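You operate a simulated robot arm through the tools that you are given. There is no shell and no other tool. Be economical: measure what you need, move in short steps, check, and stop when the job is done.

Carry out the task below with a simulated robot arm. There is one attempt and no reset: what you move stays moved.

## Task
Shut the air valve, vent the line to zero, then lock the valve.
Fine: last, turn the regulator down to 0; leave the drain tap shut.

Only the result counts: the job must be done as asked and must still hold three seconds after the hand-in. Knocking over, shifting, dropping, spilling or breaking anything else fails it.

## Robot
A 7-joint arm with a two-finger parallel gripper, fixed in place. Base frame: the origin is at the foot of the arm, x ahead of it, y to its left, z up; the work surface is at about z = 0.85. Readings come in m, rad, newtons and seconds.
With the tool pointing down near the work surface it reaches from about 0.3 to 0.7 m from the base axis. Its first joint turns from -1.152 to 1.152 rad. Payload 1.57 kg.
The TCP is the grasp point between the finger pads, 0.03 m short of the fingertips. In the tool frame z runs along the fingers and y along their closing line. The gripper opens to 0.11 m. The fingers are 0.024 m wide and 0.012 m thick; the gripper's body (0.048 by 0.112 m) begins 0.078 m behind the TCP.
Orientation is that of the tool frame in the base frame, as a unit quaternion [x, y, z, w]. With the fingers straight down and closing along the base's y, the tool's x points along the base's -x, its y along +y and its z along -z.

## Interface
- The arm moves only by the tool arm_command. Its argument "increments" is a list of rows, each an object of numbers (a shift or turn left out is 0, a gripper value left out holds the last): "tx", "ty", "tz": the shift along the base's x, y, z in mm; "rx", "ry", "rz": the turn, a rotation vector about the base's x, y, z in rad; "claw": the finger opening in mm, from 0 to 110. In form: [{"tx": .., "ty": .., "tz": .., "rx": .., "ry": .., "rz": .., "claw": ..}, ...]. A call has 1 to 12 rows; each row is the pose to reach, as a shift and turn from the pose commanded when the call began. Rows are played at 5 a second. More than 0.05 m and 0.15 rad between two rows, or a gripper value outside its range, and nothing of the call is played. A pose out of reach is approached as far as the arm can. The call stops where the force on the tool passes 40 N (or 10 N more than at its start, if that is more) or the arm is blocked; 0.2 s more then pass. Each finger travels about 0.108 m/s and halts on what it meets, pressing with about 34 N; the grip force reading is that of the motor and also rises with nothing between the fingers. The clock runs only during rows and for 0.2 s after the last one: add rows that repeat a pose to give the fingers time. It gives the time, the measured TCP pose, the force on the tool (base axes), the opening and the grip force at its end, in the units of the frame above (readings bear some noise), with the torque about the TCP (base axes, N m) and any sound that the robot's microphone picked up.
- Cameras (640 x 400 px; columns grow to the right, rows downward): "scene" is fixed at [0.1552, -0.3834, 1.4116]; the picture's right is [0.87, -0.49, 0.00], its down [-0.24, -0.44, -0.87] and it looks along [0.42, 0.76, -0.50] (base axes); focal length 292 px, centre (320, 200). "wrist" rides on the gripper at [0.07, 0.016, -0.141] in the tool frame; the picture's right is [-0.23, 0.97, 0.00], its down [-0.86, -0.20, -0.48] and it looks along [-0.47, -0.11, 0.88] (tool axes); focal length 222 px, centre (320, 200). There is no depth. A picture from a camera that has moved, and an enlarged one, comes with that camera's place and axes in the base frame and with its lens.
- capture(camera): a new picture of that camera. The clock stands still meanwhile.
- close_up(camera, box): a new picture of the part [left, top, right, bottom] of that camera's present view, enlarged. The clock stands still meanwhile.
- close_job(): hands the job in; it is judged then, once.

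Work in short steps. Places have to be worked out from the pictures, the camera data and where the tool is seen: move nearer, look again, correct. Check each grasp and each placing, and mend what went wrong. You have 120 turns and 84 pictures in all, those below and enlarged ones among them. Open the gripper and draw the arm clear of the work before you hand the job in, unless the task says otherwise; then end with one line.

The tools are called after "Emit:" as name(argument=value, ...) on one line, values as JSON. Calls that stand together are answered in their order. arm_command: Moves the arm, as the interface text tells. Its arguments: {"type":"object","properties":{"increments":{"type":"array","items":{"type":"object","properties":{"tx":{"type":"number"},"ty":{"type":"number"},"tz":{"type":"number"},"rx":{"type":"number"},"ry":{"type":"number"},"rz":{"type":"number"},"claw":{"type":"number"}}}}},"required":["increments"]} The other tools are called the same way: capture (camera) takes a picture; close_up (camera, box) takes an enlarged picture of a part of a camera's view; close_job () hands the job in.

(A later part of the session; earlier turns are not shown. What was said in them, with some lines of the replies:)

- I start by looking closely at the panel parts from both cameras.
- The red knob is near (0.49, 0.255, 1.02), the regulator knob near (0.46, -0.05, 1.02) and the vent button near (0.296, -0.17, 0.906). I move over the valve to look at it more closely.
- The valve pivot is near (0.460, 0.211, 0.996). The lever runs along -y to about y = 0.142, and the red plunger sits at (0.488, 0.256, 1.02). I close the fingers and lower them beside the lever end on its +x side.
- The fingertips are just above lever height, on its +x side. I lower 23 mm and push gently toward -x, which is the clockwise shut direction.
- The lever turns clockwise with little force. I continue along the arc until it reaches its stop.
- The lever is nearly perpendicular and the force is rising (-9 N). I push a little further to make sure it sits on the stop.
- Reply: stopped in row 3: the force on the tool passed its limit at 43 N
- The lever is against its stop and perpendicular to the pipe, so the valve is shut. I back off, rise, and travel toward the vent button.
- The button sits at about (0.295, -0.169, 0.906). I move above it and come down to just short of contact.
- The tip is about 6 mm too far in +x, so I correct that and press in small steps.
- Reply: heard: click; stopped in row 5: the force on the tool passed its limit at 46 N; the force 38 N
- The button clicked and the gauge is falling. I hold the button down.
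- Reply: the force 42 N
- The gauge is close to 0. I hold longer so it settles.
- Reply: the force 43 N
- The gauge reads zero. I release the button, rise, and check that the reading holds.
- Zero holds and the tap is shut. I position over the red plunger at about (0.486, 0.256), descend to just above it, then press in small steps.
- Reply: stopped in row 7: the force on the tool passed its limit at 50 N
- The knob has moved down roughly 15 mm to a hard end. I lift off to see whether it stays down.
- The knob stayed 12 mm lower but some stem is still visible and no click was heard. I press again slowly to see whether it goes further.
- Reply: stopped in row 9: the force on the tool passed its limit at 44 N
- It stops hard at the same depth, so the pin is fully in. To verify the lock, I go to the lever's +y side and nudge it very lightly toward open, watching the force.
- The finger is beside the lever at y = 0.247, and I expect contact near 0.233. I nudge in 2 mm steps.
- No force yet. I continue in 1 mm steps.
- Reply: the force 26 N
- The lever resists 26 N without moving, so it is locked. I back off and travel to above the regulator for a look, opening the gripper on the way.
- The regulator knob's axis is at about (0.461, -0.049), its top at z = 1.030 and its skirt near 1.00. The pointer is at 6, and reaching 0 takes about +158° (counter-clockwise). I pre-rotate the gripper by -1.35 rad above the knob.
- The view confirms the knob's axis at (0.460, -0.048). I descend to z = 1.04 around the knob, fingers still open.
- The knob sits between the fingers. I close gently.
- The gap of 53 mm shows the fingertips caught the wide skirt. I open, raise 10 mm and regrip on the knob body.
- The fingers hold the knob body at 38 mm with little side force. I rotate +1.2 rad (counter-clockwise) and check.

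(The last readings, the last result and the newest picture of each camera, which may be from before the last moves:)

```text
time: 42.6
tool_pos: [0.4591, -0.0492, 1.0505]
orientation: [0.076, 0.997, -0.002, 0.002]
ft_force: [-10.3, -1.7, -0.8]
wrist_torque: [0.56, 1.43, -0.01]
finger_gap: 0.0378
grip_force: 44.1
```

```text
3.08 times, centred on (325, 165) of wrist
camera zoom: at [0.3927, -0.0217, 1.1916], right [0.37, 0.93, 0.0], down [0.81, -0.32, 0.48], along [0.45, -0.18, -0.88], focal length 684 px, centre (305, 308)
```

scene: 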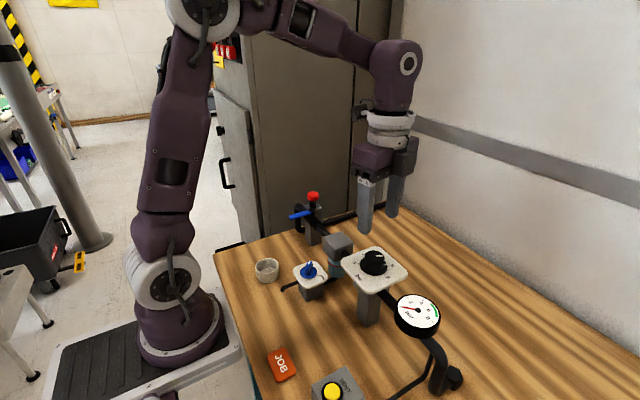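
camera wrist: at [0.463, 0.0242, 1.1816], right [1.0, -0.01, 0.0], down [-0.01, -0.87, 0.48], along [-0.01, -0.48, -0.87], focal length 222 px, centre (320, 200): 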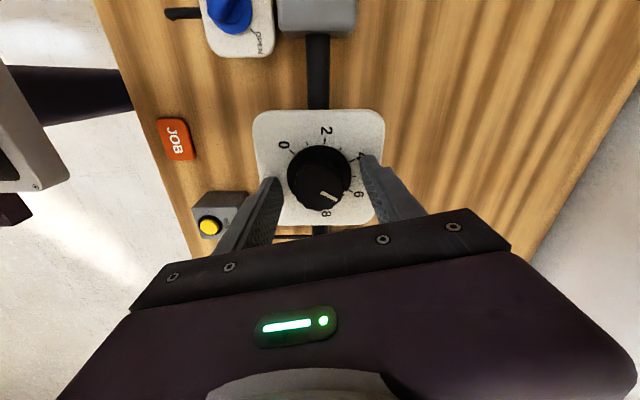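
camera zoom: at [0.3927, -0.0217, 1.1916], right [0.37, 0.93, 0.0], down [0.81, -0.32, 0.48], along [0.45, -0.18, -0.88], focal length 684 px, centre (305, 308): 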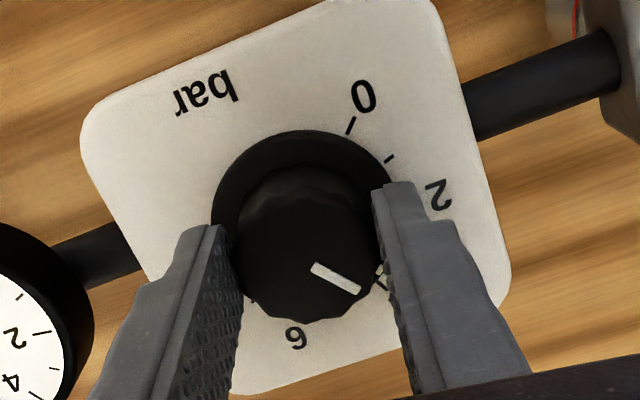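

The knob turns with the gripper. I continue another 1.2 rad, easing the side force with a 1 mm shift.

Emit:
arm_command(increments=[{"tx": -1, "rz": 0.1}, {"tx": -1, "rz": 0.2}, {"tx": -1, "rz": 0.3}, {"tx": -1, "rz": 0.4}, {"tx": -1, "rz": 0.5}, {"tx": -1, "rz": 0.6}, {"tx": -1, "rz": 0.7}, {"tx": -1, "rz": 0.8}, {"tx": -1, "rz": 0.9}, {"tx": -1, "rz": 1.0}, {"tx": -1, "rz": 1.1}, {"tx": -1, "rz": 1.2}])

Emit:
close_up(camera="wrist", box=[230, 100, 420, 230])

```text
time: 45.2
tool_pos: [0.4626, -0.0472, 1.05]
orientation: [-0.502, 0.865, -0.002, 0.005]
ft_force: [17.2, -19.5, -14.1]
wrist_torque: [-0.28, -0.11, 0.05]
finger_gap: 0.0371
grip_force: 43.5
```

```text
3.08 times, centred on (325, 165) of wrist
camera zoom: at [0.4113, -0.1005, 1.1918], right [-0.73, 0.68, -0.01], down [0.59, 0.64, 0.49], along [0.34, 0.35, -0.87], focal length 684 px, centre (305, 308)
```

zoom: 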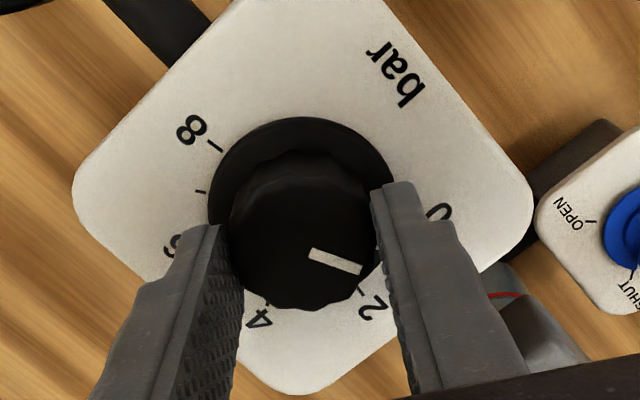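

The pointer is at about 1.1 bar, with 26 N of side force. I open to relieve it, recentre slightly and regrip.

Emit:
arm_command(increments=[{"claw": 60}, {"claw": 60, "tx": 1, "ty": -1}, {"claw": 60, "tx": 1, "ty": -1}])

Emit:
close_up(camera="wrist", box=[230, 100, 420, 230])

Emit:
close_up(camera="scene", box=[320, 220, 480, 320])

```text
time: 46.0
tool_pos: [0.4598, -0.0493, 1.0503]
orientation: [-0.5, 0.866, -0.001, 0.004]
ft_force: [-0.1, 0.3, -1.3]
wrist_torque: [0.0, 0.02, -0.03]
finger_gap: 0.06
grip_force: 0.2
```

```text
3.08 times, centred on (325, 165) of wrist
camera zoom: at [0.4106, -0.1015, 1.1917], right [-0.73, 0.68, 0.0], down [0.6, 0.64, 0.48], along [0.33, 0.35, -0.87], focal length 684 px, centre (305, 308)
```

zoom: 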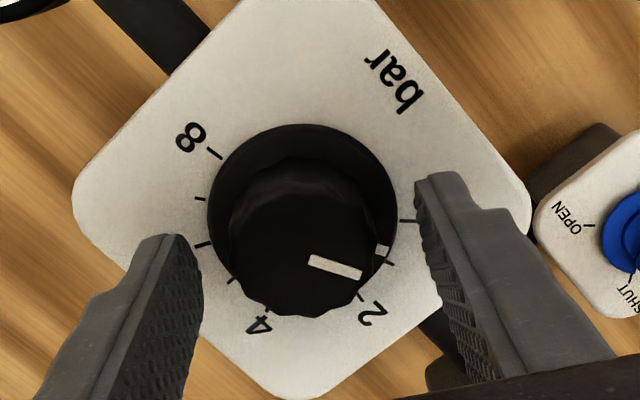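

```text
4.00 times, centred on (400, 270) of scene
camera zoom: at [0.1552, -0.3834, 1.4116], right [0.87, -0.49, 0.0], down [-0.24, -0.44, -0.87], along [0.42, 0.76, -0.5], focal length 1170 px, centre (0, -80)
```

zoom: 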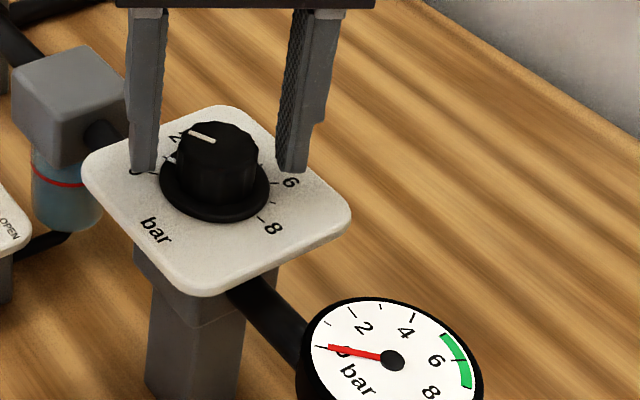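

About 0.8 bar (about 0.37 rad) remains. I regrip and turn that amount.

Emit:
arm_command(increments=[{"claw": 45}, {"claw": 25}, {"claw": 20}, {"claw": 20, "rz": 0.08}, {"claw": 20, "rz": 0.16}, {"claw": 20, "rz": 0.24}, {"claw": 20, "rz": 0.31}, {"claw": 20, "rz": 0.37}, {"claw": 20, "rz": 0.37}])

Emit:
close_up(camera="wrist", box=[230, 100, 420, 230])

```text
time: 48.0
tool_pos: [0.4614, -0.0489, 1.05]
orientation: [-0.651, 0.759, 0.001, 0.004]
ft_force: [-0.3, -0.2, -2.5]
wrist_torque: [0.59, -0.04, -0.85]
finger_gap: 0.0371
grip_force: 44.4
```

```text
3.08 times, centred on (325, 165) of wrist
camera zoom: at [0.4334, -0.1165, 1.1917], right [-0.93, 0.37, 0.0], down [0.33, 0.81, 0.48], along [0.18, 0.45, -0.87], focal length 684 px, centre (305, 308)
```

zoom: 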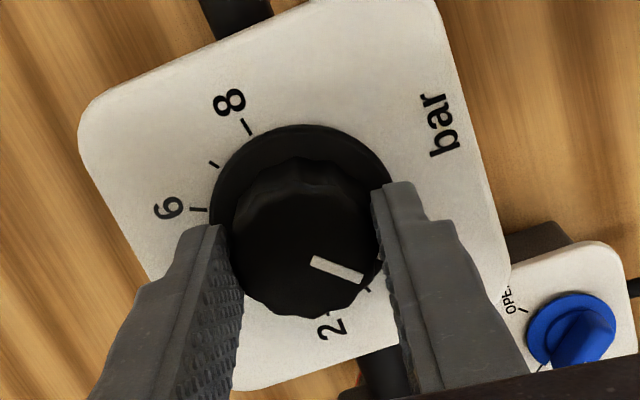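

A torque of -0.85 N·m indicates the end stop. I open and check the mark.

Emit:
arm_command(increments=[{"claw": 60}, {"claw": 60}, {"claw": 60, "tz": 20}, {"claw": 60, "tz": 55}, {"claw": 60, "tz": 90}, {"claw": 60, "tz": 90}])

Emit:
close_up(camera="wrist", box=[240, 60, 400, 190])

Emit:
close_up(camera="scene", box=[320, 220, 480, 320])

```text
time: 49.4
tool_pos: [0.4607, -0.049, 1.1388]
orientation: [-0.651, 0.759, 0.001, 0.004]
ft_force: [-0.1, 0.1, 0.0]
wrist_torque: [0.01, 0.02, 0.0]
finger_gap: 0.0601
grip_force: 0.0
```

```text
3.08 times, centred on (320, 125) of wrist
camera zoom: at [0.4333, -0.1163, 1.2813], right [-0.93, 0.37, 0.0], down [0.33, 0.81, 0.48], along [0.18, 0.45, -0.87], focal length 684 px, centre (320, 431)
```

zoom: 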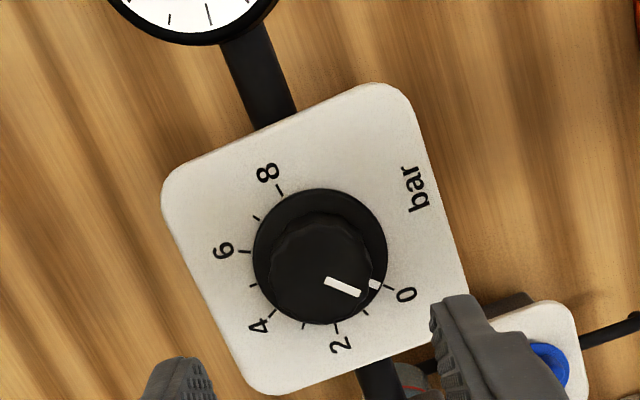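

```text
4.00 times, centred on (400, 270) of scene
camera zoom: at [0.1552, -0.3834, 1.4116], right [0.87, -0.49, 0.0], down [-0.24, -0.44, -0.87], along [0.42, 0.76, -0.5], focal length 1170 px, centre (0, -80)
```

zoom: 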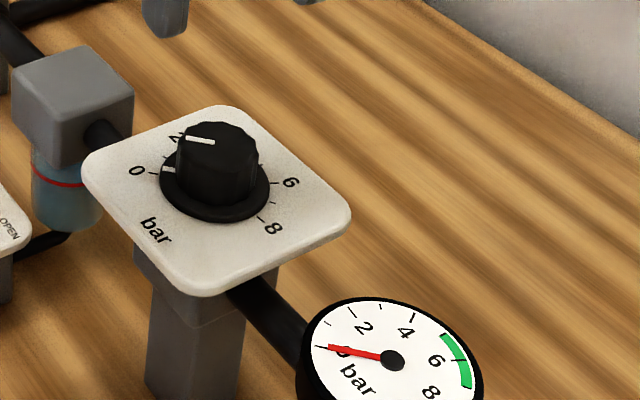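

Emit:
close_up(camera="wrist", box=[296, 100, 352, 150])

Emit:
capture(camera="scene")

Emit:
close_up(camera="scene", box=[260, 180, 388, 290])

```text
8.00 times, centred on (324, 125) of wrist
camera zoom: at [0.4333, -0.1163, 1.2813], right [-0.93, 0.37, 0.0], down [0.33, 0.81, 0.48], along [0.18, 0.45, -0.87], focal length 1777 px, centre (288, 800)
```

zoom: 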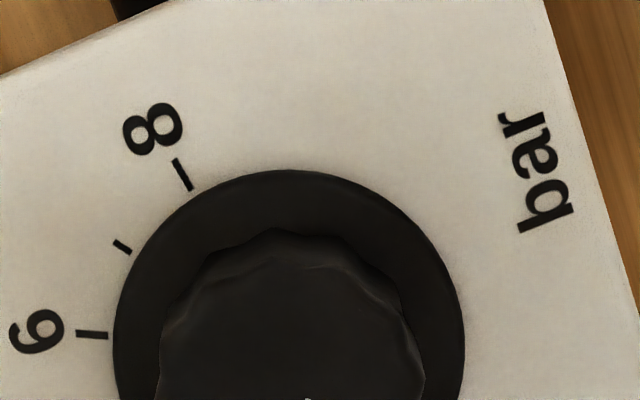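

```text
34 pictures are left
```

scene: 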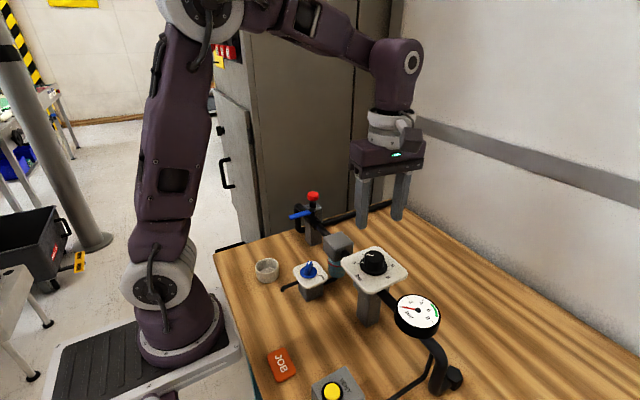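

```text
3.64 times, centred on (324, 235) of scene
camera zoom: at [0.1552, -0.3834, 1.4116], right [0.87, -0.49, 0.0], down [-0.24, -0.44, -0.87], along [0.42, 0.76, -0.5], focal length 1064 px, centre (306, 73)
```

zoom: 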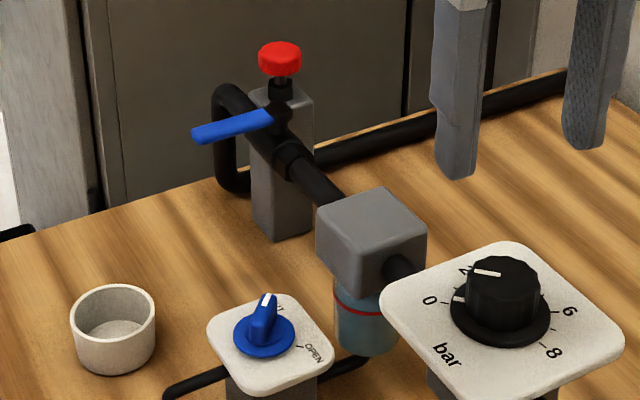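

Emit:
close_up(camera="wrist", box=[300, 115, 364, 165])

```text
8.00 times, centred on (332, 140) of wrist
camera zoom: at [0.4333, -0.1163, 1.2813], right [-0.93, 0.37, 0.0], down [0.33, 0.81, 0.48], along [0.18, 0.45, -0.87], focal length 1777 px, centre (224, 680)
```

zoom: 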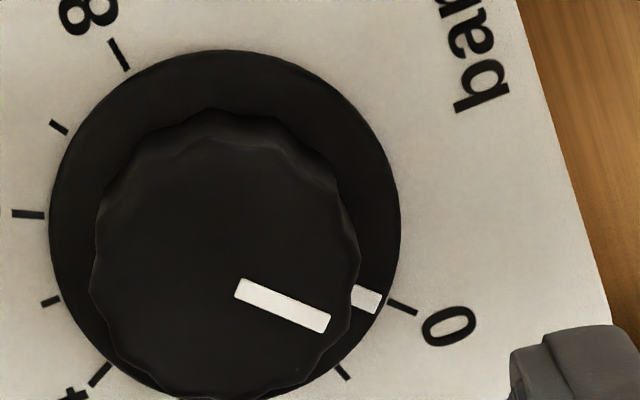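

The mark lines up with 0, the gauge reads zero, the plunger is down, the lever is shut and the tap is shut. I draw the arm clear with the gripper open.

Emit:
arm_command(increments=[{"tz": 40, "claw": 80}, {"tz": 80, "claw": 100}, {"tz": 110, "claw": 100}, {"tz": 110, "claw": 100}])

Emit:
close_up(camera="scene", box=[240, 170, 480, 370])

```text
time: 50.4
tool_pos: [0.4611, -0.0471, 1.2496]
orientation: [-0.652, 0.758, 0.0, 0.004]
ft_force: [0.5, -0.2, 0.0]
wrist_torque: [0.02, 0.02, 0.01]
finger_gap: 0.1001
grip_force: 0.0
```

```text
2.00 times, centred on (360, 270) of scene
camera zoom: at [0.1552, -0.3834, 1.4116], right [0.87, -0.49, 0.0], down [-0.24, -0.44, -0.87], along [0.42, 0.76, -0.5], focal length 585 px, centre (240, 60)
```

zoom: 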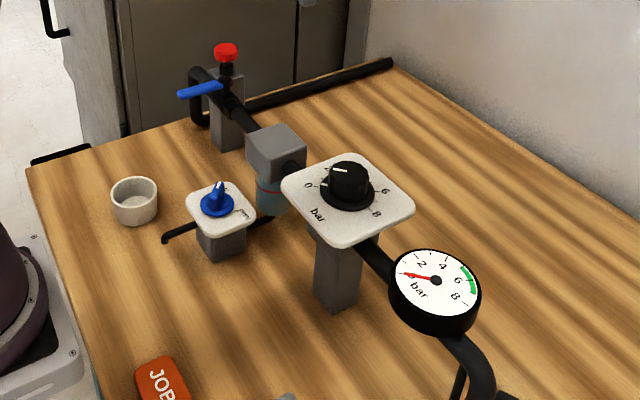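

Everything is in its final state and the arm is clear, so I hand in.

Emit:
close_job()

```text
The job is handed in.
```

The valve is shut and locked, the line is vented to 0 bar, the regulator is turned down to 0, and the drain tap was left shut.
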